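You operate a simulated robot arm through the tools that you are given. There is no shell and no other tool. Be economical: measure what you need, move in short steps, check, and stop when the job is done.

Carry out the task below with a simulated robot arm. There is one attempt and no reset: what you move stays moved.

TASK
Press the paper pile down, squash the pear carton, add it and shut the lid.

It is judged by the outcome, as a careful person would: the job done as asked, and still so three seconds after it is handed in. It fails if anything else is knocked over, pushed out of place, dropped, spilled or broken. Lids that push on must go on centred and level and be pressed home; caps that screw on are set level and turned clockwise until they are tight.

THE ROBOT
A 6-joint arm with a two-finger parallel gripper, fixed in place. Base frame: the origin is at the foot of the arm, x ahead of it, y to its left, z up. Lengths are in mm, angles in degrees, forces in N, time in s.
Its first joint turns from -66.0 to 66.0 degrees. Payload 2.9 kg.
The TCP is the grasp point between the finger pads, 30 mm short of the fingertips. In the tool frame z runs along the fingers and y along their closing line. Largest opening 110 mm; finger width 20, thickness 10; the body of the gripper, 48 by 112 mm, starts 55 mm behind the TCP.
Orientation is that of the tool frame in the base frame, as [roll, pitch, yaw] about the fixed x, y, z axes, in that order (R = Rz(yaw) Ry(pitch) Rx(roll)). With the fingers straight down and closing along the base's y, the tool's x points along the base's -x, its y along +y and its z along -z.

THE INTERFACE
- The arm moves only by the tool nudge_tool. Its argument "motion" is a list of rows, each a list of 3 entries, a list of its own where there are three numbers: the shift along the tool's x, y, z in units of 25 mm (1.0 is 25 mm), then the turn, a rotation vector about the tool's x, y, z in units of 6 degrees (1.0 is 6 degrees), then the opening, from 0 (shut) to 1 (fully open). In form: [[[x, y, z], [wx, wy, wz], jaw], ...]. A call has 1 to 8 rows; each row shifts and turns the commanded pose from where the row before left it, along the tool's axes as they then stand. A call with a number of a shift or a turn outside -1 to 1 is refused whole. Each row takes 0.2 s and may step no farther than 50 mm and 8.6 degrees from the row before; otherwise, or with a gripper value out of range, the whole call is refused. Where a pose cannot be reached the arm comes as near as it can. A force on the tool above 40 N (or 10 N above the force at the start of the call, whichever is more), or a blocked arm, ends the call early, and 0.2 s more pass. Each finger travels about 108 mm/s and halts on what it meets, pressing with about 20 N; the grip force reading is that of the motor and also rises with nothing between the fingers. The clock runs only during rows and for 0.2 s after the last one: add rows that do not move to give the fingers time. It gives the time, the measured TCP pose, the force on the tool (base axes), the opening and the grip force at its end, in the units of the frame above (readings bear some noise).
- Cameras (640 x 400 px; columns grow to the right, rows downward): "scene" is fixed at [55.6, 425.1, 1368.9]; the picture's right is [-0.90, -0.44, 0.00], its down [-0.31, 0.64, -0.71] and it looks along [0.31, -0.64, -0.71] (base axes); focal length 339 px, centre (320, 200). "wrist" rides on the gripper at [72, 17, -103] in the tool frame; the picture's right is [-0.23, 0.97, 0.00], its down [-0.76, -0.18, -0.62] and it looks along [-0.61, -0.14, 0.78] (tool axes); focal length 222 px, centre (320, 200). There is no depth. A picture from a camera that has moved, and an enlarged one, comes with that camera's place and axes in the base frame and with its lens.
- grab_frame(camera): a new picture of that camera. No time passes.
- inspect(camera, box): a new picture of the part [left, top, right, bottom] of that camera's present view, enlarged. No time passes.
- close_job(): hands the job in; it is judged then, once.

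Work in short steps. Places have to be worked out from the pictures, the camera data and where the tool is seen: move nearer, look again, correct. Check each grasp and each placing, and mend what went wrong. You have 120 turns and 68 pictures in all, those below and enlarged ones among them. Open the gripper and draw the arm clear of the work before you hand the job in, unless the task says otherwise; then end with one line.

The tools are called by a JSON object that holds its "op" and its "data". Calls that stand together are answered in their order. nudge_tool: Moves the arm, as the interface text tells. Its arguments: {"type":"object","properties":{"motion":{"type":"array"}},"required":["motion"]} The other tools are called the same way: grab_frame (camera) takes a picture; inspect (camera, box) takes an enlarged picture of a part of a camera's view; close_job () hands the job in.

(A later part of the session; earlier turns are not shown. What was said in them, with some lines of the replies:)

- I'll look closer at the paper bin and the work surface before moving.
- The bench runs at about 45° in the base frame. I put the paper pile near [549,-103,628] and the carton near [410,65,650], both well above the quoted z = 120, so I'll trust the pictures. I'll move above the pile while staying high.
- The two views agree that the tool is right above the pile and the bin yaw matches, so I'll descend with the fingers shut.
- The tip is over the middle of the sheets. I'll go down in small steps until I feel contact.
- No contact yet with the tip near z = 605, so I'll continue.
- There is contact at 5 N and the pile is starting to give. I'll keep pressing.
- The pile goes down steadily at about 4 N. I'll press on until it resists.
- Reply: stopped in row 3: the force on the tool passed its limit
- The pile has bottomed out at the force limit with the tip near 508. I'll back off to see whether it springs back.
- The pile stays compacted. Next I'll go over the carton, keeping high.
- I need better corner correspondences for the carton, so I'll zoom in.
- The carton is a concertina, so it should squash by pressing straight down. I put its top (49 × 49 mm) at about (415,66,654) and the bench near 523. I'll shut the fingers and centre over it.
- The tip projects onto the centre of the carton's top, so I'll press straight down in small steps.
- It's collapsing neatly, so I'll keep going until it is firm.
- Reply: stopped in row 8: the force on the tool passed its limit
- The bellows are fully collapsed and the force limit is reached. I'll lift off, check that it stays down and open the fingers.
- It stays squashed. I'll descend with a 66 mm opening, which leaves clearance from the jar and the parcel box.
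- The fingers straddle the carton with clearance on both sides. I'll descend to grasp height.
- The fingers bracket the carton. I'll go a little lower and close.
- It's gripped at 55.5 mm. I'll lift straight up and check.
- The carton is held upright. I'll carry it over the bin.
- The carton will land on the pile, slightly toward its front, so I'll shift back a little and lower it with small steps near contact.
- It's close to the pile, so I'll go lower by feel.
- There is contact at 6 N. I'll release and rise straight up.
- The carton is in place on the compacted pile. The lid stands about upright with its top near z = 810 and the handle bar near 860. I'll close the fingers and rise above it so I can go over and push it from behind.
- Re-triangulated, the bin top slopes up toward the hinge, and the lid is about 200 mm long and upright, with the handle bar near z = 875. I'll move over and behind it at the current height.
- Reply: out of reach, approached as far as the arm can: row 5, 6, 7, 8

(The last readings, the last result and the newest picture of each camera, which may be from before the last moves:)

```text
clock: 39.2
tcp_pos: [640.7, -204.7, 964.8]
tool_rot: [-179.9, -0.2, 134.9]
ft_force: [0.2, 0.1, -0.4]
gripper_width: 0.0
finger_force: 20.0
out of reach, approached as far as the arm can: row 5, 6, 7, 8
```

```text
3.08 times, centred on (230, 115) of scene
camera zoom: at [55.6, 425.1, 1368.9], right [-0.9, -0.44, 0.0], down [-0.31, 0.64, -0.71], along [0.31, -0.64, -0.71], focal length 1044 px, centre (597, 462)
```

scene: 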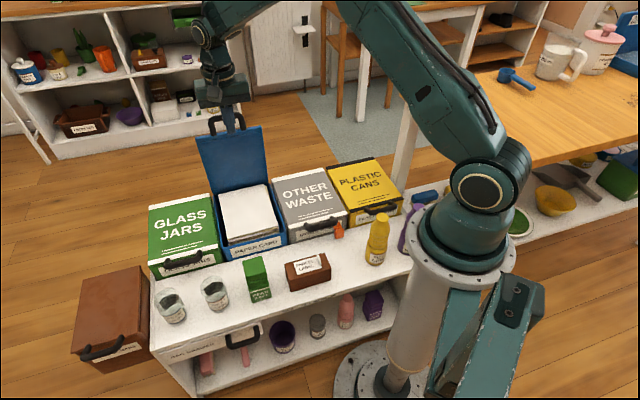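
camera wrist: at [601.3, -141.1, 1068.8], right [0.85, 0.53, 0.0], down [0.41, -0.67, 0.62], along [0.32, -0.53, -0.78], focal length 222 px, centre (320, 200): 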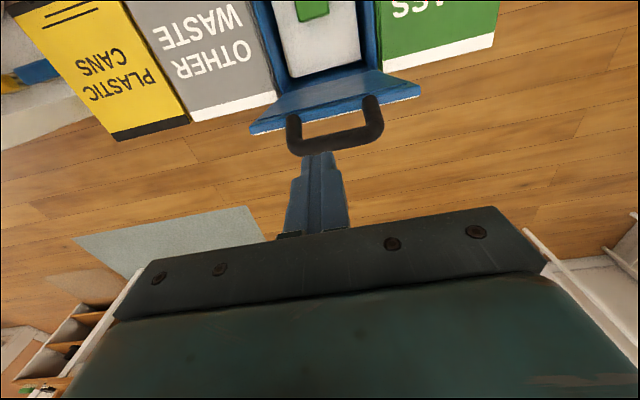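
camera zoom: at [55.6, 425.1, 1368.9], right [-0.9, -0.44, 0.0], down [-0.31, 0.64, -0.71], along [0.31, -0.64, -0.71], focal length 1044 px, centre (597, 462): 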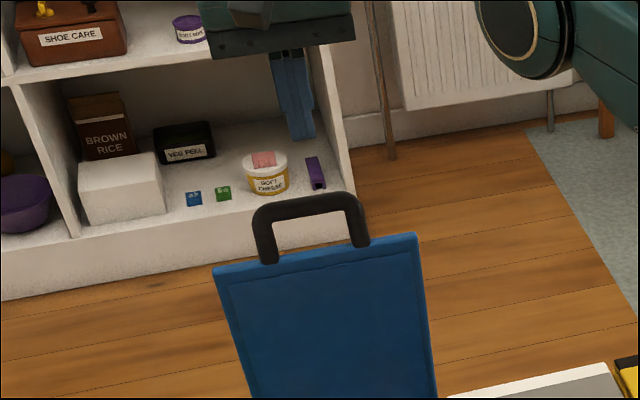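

With the tool vertical, the reach ends short of the handle bar (n ≈ 610, z ≈ 865). I'll tilt the tool so the fingers point outward, which brings the wrist back toward the base.

{"op": "nudge_tool", "data": {"motion": [[[0, 0, 0], [0, -1, 0], 0], [[0, 0, 0], [0, -1, 0], 0], [[0, 0, 0], [0, -1, 0], 0], [[0, 0, 0], [0, -1, 0], 0], [[0, 0, 0], [0, -1, 0], 0]]}}

{"op": "grab_frame", "data": {"camera": "wrist"}}

{"op": "inspect", "data": {"camera": "scene", "box": [150, 50, 310, 180]}}

```text
clock: 40.4
tcp_pos: [640.6, -203.5, 966.7]
tool_rot: [-179.8, 29.8, 135.0]
ft_force: [-0.7, -0.5, -0.1]
gripper_width: 0.0
finger_force: 20.4
```

```text
26 pictures are left
camera wrist: at [571.7, -111.4, 1019.4], right [0.83, 0.55, 0.11], down [0.12, -0.37, 0.92], along [0.54, -0.75, -0.38], focal length 222 px, centre (320, 200)
```

wrist: 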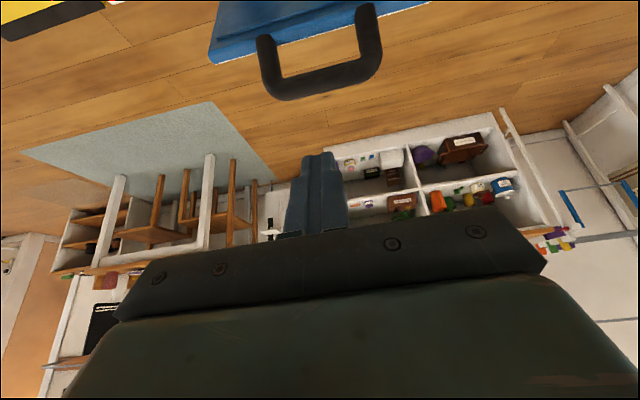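

```text
3.08 times, centred on (230, 115) of scene
camera zoom: at [55.6, 425.1, 1368.9], right [-0.9, -0.44, 0.0], down [-0.31, 0.64, -0.71], along [0.31, -0.64, -0.71], focal length 1044 px, centre (597, 462)
```

zoom: 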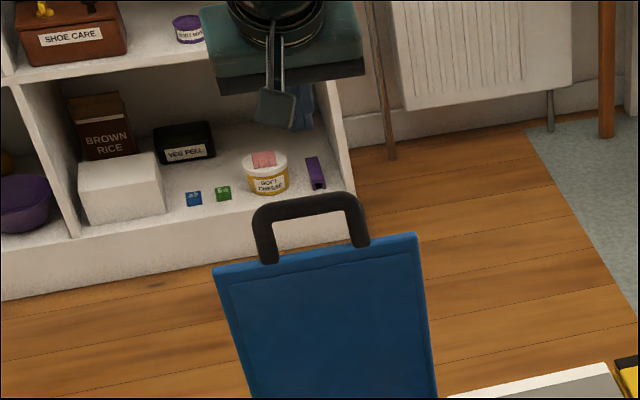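

The tilt worked. I'll move out by 35 mm so the fingertip is behind the bar, still above it.

{"op": "nudge_tool", "data": {"motion": [[[-0.61, 0, 0.35], [0, 0, 0], 0], [[-0.61, 0, 0.35], [0, 0, 0], 0], [[0, 0, 0], [0, 0, 0], 0]]}}

```text
clock: 41.2
tcp_pos: [666.2, -229.7, 965.3]
tool_rot: [-179.9, 29.8, 135.0]
ft_force: [0.8, -0.4, -0.4]
gripper_width: 0.0
finger_force: 20.0
```

I'm behind the bar at n = 632. I'll lower the fingers behind it.

{"op": "nudge_tool", "data": {"motion": [[[0.37, 0, 0.64], [0, 0, 0], 0], [[0.37, 0, 0.64], [0, 0, 0], 0], [[0.37, 0, 0.64], [0, 0, 0], 0], [[0.37, 0, 0.64], [0, 0, 0], 0]]}}

{"op": "grab_frame", "data": {"camera": "wrist"}}

{"op": "inspect", "data": {"camera": "scene", "box": [150, 50, 310, 180]}}

```text
clock: 42.2
tcp_pos: [665.7, -229.5, 890.1]
tool_rot: [-179.7, 29.8, 135.0]
ft_force: [0.5, -0.2, -0.1]
gripper_width: 0.0
finger_force: 20.1
```

```text
24 pictures are left
camera wrist: at [596.3, -136.1, 945.0], right [0.83, 0.55, 0.11], down [0.12, -0.37, 0.92], along [0.54, -0.75, -0.38], focal length 222 px, centre (320, 200)
```

wrist: 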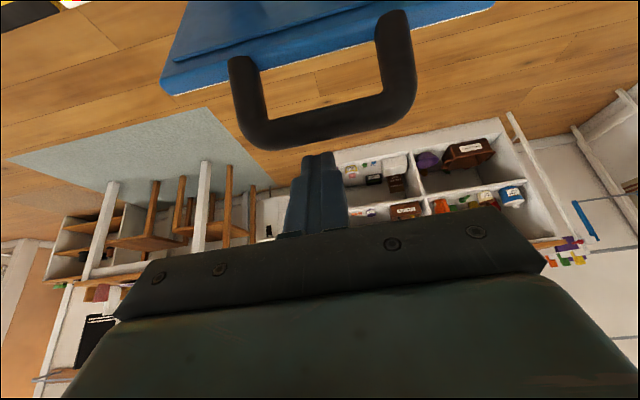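

```text
3.08 times, centred on (230, 115) of scene
camera zoom: at [55.6, 425.1, 1368.9], right [-0.9, -0.44, 0.0], down [-0.31, 0.64, -0.71], along [0.31, -0.64, -0.71], focal length 1044 px, centre (597, 462)
```

zoom: 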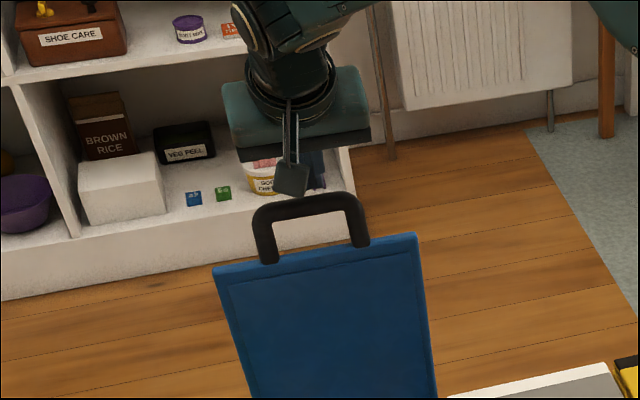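

The finger is about 11 mm behind the bar with the palm clear. I'll pull forward along the lid's arc.

{"op": "nudge_tool", "data": {"motion": [[[0.734, 0, -0.31], [0, 0, 0], 0], [[0.734, 0, -0.31], [0, 0, 0], 0], [[0.75, 0, -0.34], [0, 0, 0], 0], [[0.75, 0, -0.34], [0, 0, 0], 0]]}}

{"op": "inspect", "data": {"camera": "scene", "box": [150, 50, 310, 240]}}

```text
clock: 43.2
tcp_pos: [608.0, -171.4, 882.1]
tool_rot: [-179.7, 29.8, 135.0]
ft_force: [-0.6, -0.5, 1.4]
gripper_width: 0.1
finger_force: 20.4
```

```text
2.11 times, centred on (230, 145) of scene
camera zoom: at [55.6, 425.1, 1368.9], right [-0.9, -0.44, 0.0], down [-0.31, 0.64, -0.71], along [0.31, -0.64, -0.71], focal length 714 px, centre (510, 316)
```

zoom: 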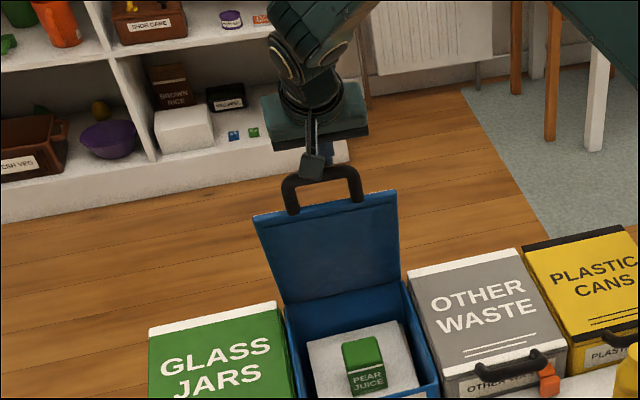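

The lid is following the finger, so I'll continue along the arc.

{"op": "nudge_tool", "data": {"motion": [[[0.78, 0, -0.19], [0, 0, 0], 0], [[0.78, 0, -0.19], [0, 0, 0], 0], [[0.83, 0, -0.07], [0, 0, 0], 0], [[0.83, 0, -0.07], [0, 0, 0], 0], [[0.83, 0, 0.08], [0, 0, 0], 0], [[0.83, 0, 0.08], [0, 0, 0], 0]]}}

{"op": "inspect", "data": {"camera": "scene", "box": [150, 80, 330, 290]}}

{"op": "grab_frame", "data": {"camera": "wrist"}}

```text
clock: 44.6
tcp_pos: [530.4, -94.2, 828.7]
tool_rot: [-179.8, 29.9, 134.9]
ft_force: [-0.1, 0.2, -0.1]
gripper_width: 0.2
finger_force: 20.5
```

```text
1.90 times, centred on (240, 185) of scene
camera zoom: at [55.6, 425.1, 1368.9], right [-0.9, -0.44, 0.0], down [-0.31, 0.64, -0.71], along [0.31, -0.64, -0.71], focal length 646 px, centre (472, 229)
```

zoom: 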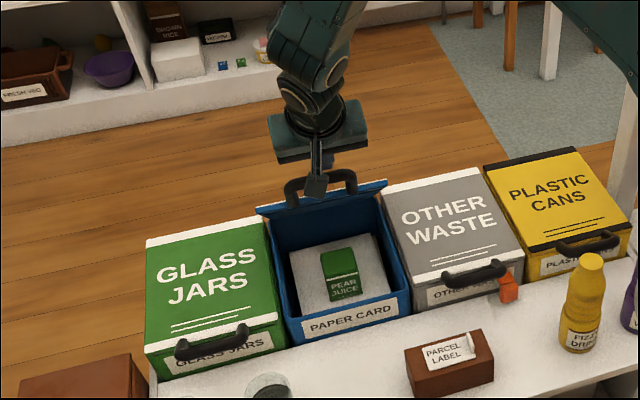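

```text
20 pictures are left
camera wrist: at [461.0, -0.4, 883.1], right [0.83, 0.55, 0.11], down [0.12, -0.37, 0.92], along [0.54, -0.75, -0.38], focal length 222 px, centre (320, 200)
```

wrist: 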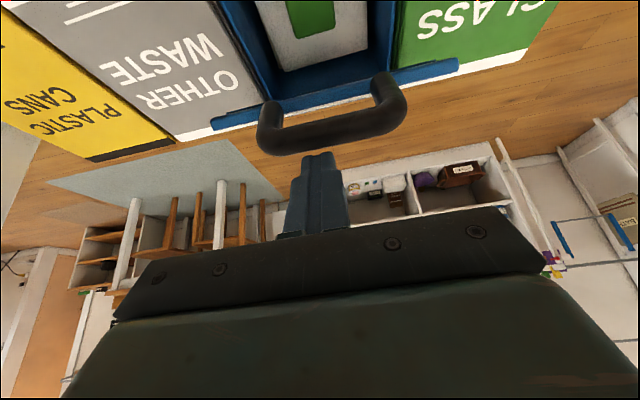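

The lid holds its position wherever I leave it. I'll keep pushing along the arc and pull the fingertip back a little so it doesn't thread the handle.

{"op": "nudge_tool", "data": {"motion": [[[0.79, 0, 0.11], [0, 0, 0], 0], [[0.79, 0, 0.11], [0, 0, 0], 0], [[0.76, 0, 0.25], [0, 0, 0], 0], [[0.76, 0, 0.25], [0, 0, 0], 0]]}}

{"op": "inspect", "data": {"camera": "scene", "box": [150, 100, 330, 290]}}

{"op": "grab_frame", "data": {"camera": "wrist"}}

```text
clock: 45.6
tcp_pos: [487.8, -52.0, 774.4]
tool_rot: [-179.8, 29.7, 134.9]
ft_force: [0.3, 0.5, -0.2]
gripper_width: 0.0
finger_force: 20.1
```

```text
2.11 times, centred on (240, 195) of scene
camera zoom: at [55.6, 425.1, 1368.9], right [-0.9, -0.44, 0.0], down [-0.31, 0.64, -0.71], along [0.31, -0.64, -0.71], focal length 714 px, centre (488, 210)
```

zoom: 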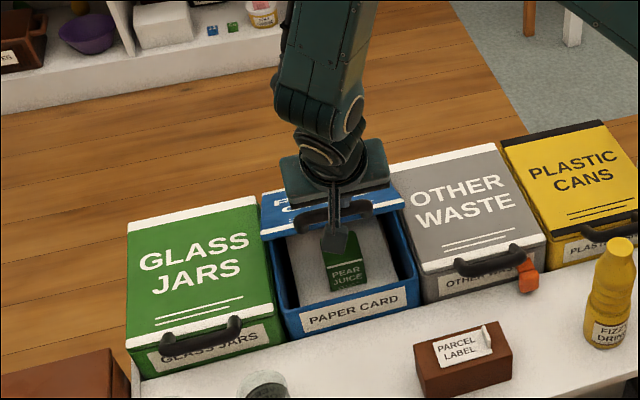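

```text
18 pictures are left
camera wrist: at [419.5, 41.0, 829.2], right [0.83, 0.55, 0.11], down [0.12, -0.37, 0.92], along [0.54, -0.75, -0.38], focal length 222 px, centre (320, 200)
```

wrist: 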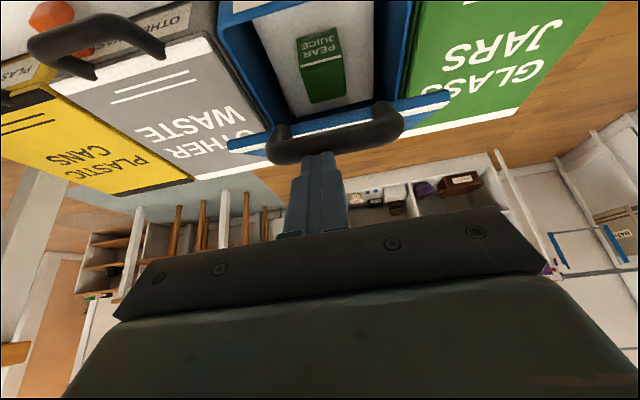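

The lid is about two thirds of the way down. I'll withdraw along the finger axis, return the tool to vertical and move above the front part of the lid to push it down.

{"op": "nudge_tool", "data": {"motion": [[[0, 0, -0.9], [0, 0, 0], 0], [[0, 0, -0.9], [0, 0, 0], 0], [[0, 0, 0], [0, 1, 0], 0], [[0, 0, 0], [0, 1, 0], 0], [[0, 0, 0], [0, 1, 0], 0], [[0, 0, 0], [0, 1, 0], 0], [[0, 0, 0], [0, 0.97, 0], 0]]}}

{"op": "nudge_tool", "data": {"motion": [[[-0.95, 0, 0], [0, 0, 0], 0], [[-0.95, 0, 0], [0, 0, 0], 0], [[-0.95, 0, 0], [0, 0, 0], 0]]}}

{"op": "inspect", "data": {"camera": "scene", "box": [150, 100, 330, 290]}}

{"op": "grab_frame", "data": {"camera": "wrist"}}

```text
clock: 47.2
tcp_pos: [473.7, -35.9, 814.7]
tool_rot: [-179.9, -0.2, 134.9]
ft_force: [-1.7, 0.4, 0.4]
gripper_width: 0.0
finger_force: 20.5
```

```text
clock: 48.0
tcp_pos: [523.2, -87.2, 815.2]
tool_rot: [-179.8, -0.2, 134.9]
ft_force: [-0.4, 0.5, 0.6]
gripper_width: 0.0
finger_force: 20.3
```

```text
2.11 times, centred on (240, 195) of scene
camera zoom: at [55.6, 425.1, 1368.9], right [-0.9, -0.44, 0.0], down [-0.31, 0.64, -0.71], along [0.31, -0.64, -0.71], focal length 714 px, centre (488, 210)
```

zoom: 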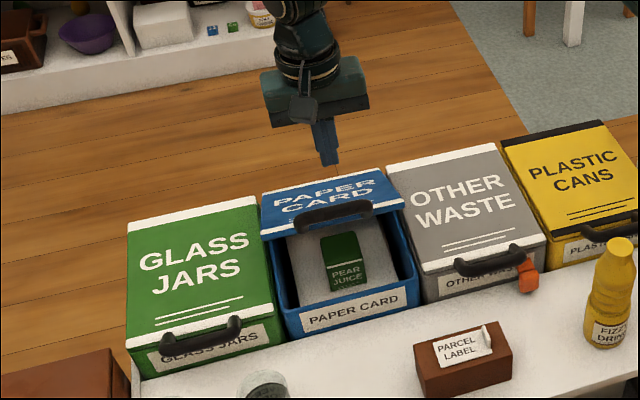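

```text
16 pictures are left
camera wrist: at [484.0, -23.8, 918.6], right [0.85, 0.53, 0.0], down [0.41, -0.66, 0.62], along [0.33, -0.53, -0.78], focal length 222 px, centre (320, 200)
```

wrist: 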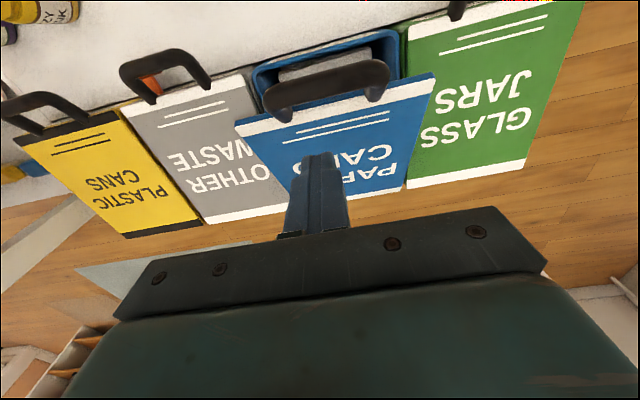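

The tool is above the front part of the lid, behind the handle. I'll press down.

{"op": "nudge_tool", "data": {"motion": [[[0, 0.16, 0.8], [0, 0, 0], 0], [[0, 0, 0.8], [0, 0, 0], 0], [[0, 0, 0.6], [0, 0, 0], 0], [[0, 0, 0.6], [0, 0, 0], 0], [[0, 0, 0.6], [0, 0, 0], 0]]}}

{"op": "inspect", "data": {"camera": "scene", "box": [150, 100, 330, 290]}}

```text
clock: 49.2
tcp_pos: [526.8, -85.4, 729.9]
tool_rot: [-179.8, -0.1, 134.8]
ft_force: [-0.4, 0.2, 0.8]
gripper_width: 0.1
finger_force: 20.3
```

```text
2.11 times, centred on (240, 195) of scene
camera zoom: at [55.6, 425.1, 1368.9], right [-0.9, -0.44, 0.0], down [-0.31, 0.64, -0.71], along [0.31, -0.64, -0.71], focal length 714 px, centre (488, 210)
```

zoom: 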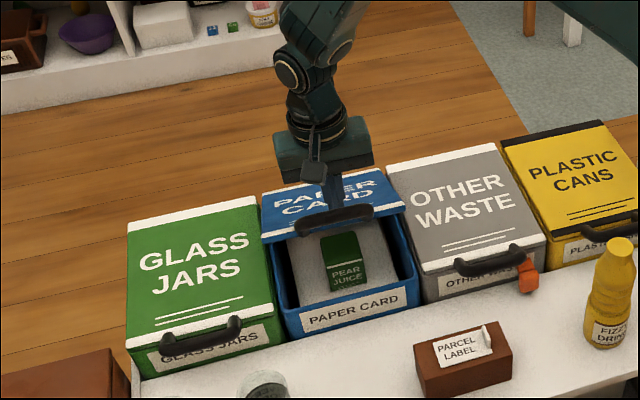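

Contact is just beginning. I'll continue down.

{"op": "nudge_tool", "data": {"motion": [[[0, 0, 0.6], [0, 0, 0], 0], [[0, 0, 0.6], [0, 0, 0], 0], [[0, 0, 0.6], [0, 0, 0], 0], [[0, 0, 0.6], [0, 0, 0], 0]]}}

{"op": "inspect", "data": {"camera": "scene", "box": [150, 100, 330, 290]}}

```text
clock: 50.2
tcp_pos: [527.1, -83.4, 669.8]
tool_rot: [-179.7, 0.0, 134.7]
ft_force: [0.3, -0.1, 0.1]
gripper_width: 0.1
finger_force: 20.1
```

```text
2.11 times, centred on (240, 195) of scene
camera zoom: at [55.6, 425.1, 1368.9], right [-0.9, -0.44, 0.0], down [-0.31, 0.64, -0.71], along [0.31, -0.64, -0.71], focal length 714 px, centre (488, 210)
```

zoom: 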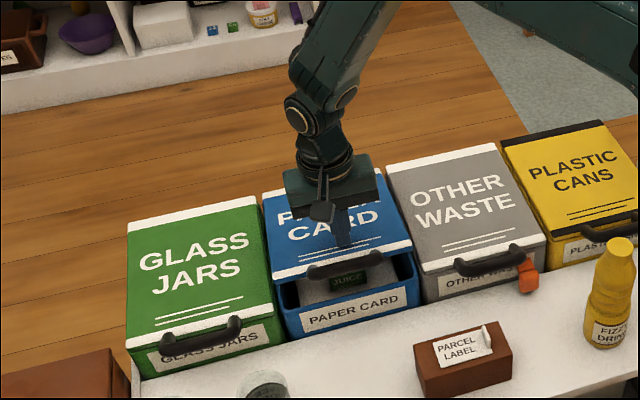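

The lid is going down well. I'll continue in smaller steps until it meets the rim.

{"op": "nudge_tool", "data": {"motion": [[[0, 0, 0.4], [0, 0, 0], 0], [[0, 0, 0.4], [0, 0, 0], 0], [[0, 0, 0.3], [0, 0, 0], 0], [[0, 0, 0.3], [0, 0, 0], 0]]}}

{"op": "inspect", "data": {"camera": "scene", "box": [180, 150, 330, 290]}}

```text
clock: 51.2
tcp_pos: [526.3, -83.7, 633.9]
tool_rot: [-179.7, 0.0, 134.8]
ft_force: [-0.9, -0.3, 0.0]
gripper_width: 0.0
finger_force: 20.1
```

```text
2.86 times, centred on (255, 220) of scene
camera zoom: at [55.6, 425.1, 1368.9], right [-0.9, -0.44, 0.0], down [-0.31, 0.64, -0.71], along [0.31, -0.64, -0.71], focal length 969 px, centre (506, 143)
```

zoom: 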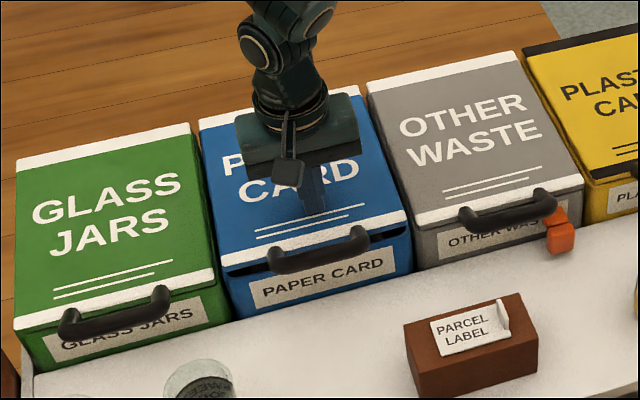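

Nearly shut. I'll press on until I feel firm resistance.

{"op": "nudge_tool", "data": {"motion": [[[0, 0, 0.2], [0, 0, 0], 0], [[0, 0, 0.2], [0, 0, 0], 0], [[0, 0, 0.2], [0, 0, 0], 0], [[0, 0, 0.2], [0, 0, 0], 0]]}}

{"op": "inspect", "data": {"camera": "scene", "box": [180, 150, 330, 290]}}

```text
clock: 52.1
tcp_pos: [525.4, -85.9, 622.7]
tool_rot: [-179.6, -0.2, 134.8]
ft_force: [-7.8, 0.8, 15.6]
gripper_width: 0.2
finger_force: 20.0
stopped in row 4: the force on the tool passed its limit (the readings are from after the stop); the commanded pose is now the measured one
```

```text
2.86 times, centred on (255, 220) of scene
camera zoom: at [55.2, 425.2, 1368.9], right [-0.9, -0.44, 0.0], down [-0.31, 0.64, -0.71], along [0.31, -0.64, -0.71], focal length 969 px, centre (506, 143)
```

zoom: 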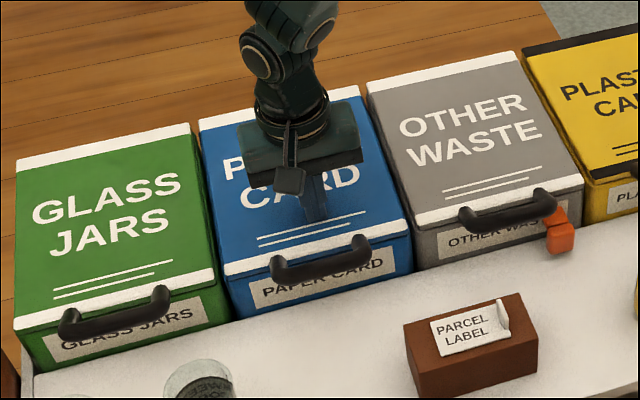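

The lid is down and firm, with no gap at the front and looking like its neighbours. I'll lift clear and check that it stays shut.

{"op": "nudge_tool", "data": {"motion": [[[0, 0, -0.4], [0, 0, 0], 0], [[0, 0, -0.9], [0, 0, 0], 0], [[0, 0, -1], [0, 0, 0], 0], [[0, 0, -1], [0, 0, 0], 0], [[0, 0, -1], [0, 0, 0], 0.5], [[0, 0, -1], [0, 0, 0], 1], [[0, 0, -1], [0, 0, 0], 1], [[0, 0, -1], [0, 0, 0], 1]]}}

{"op": "inspect", "data": {"camera": "scene", "box": [180, 150, 330, 290]}}

{"op": "grab_frame", "data": {"camera": "wrist"}}

{"op": "grab_frame", "data": {"camera": "scene"}}

```text
clock: 53.9
tcp_pos: [526.5, -84.2, 804.4]
tool_rot: [-179.7, -0.3, 134.8]
ft_force: [1.0, 0.4, -0.1]
gripper_width: 110.1
finger_force: 0.2
```

```text
2.86 times, centred on (255, 220) of scene
camera zoom: at [55.6, 425.1, 1368.9], right [-0.9, -0.44, 0.0], down [-0.31, 0.64, -0.71], along [0.31, -0.64, -0.71], focal length 969 px, centre (506, 143)
```

zoom: 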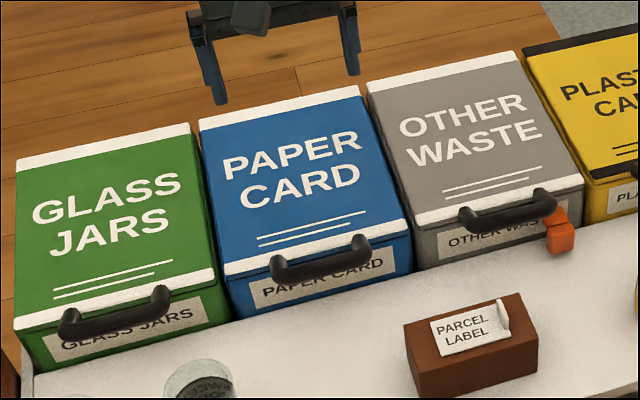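

```text
10 pictures are left
camera wrist: at [487.7, -21.6, 908.9], right [0.85, 0.53, -0.01], down [0.41, -0.66, 0.62], along [0.32, -0.53, -0.78], focal length 222 px, centre (320, 200)
```

wrist: 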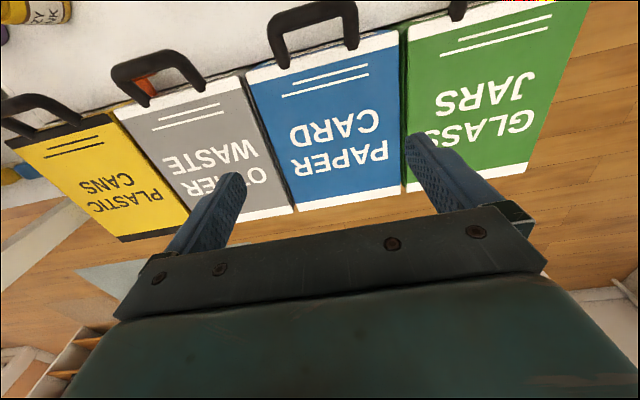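

```text
9 pictures are left
```

scene: 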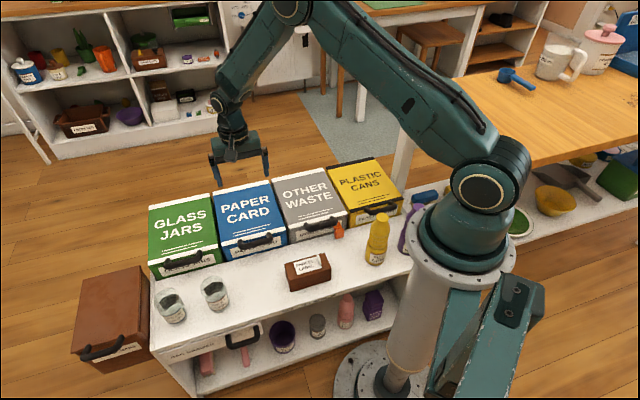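

The lid is shut flush and nothing else has moved. I'll wait a moment while drawing away, then check again.

{"op": "nudge_tool", "data": {"motion": [[[0, 0, -1], [0, 0, 0], 1], [[0, 0, -1], [0, 0, 0], 1], [[0, 0, -1], [0, 0, 0], 1], [[0, 0, 0], [0, 0, 0], 1], [[0, 0, 0], [0, 0, 0], 1], [[0, 0, 0], [0, 0, 0], 1], [[0, 0, 0], [0, 0, 0], 1], [[0, 0, 0], [0, 0, 0], 1]]}}

{"op": "inspect", "data": {"camera": "scene", "box": [180, 150, 330, 290]}}

```text
clock: 55.7
tcp_pos: [527.0, -83.9, 880.0]
tool_rot: [-179.7, -0.1, 134.8]
ft_force: [-1.2, -0.1, -0.2]
gripper_width: 109.9
finger_force: 0.0
```

```text
2.86 times, centred on (255, 220) of scene
camera zoom: at [55.6, 425.1, 1368.9], right [-0.9, -0.44, 0.0], down [-0.31, 0.64, -0.71], along [0.31, -0.64, -0.71], focal length 969 px, centre (506, 143)
```

zoom: 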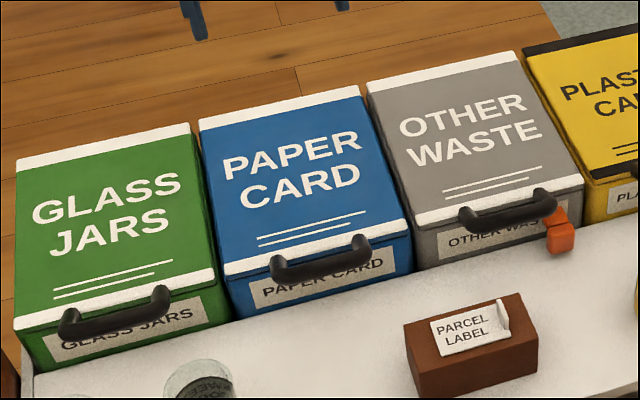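

The lid is still shut nearly two seconds later and the arm is clear with the gripper open, so I'm handing the job in.

{"op": "close_job", "data": {}}

```text
The job is handed in.
```

The paper pile is pressed down, the pear carton is squashed and inside the paper and card bin, and the lid is shut flush and stayed shut when I checked; nothing else was moved.
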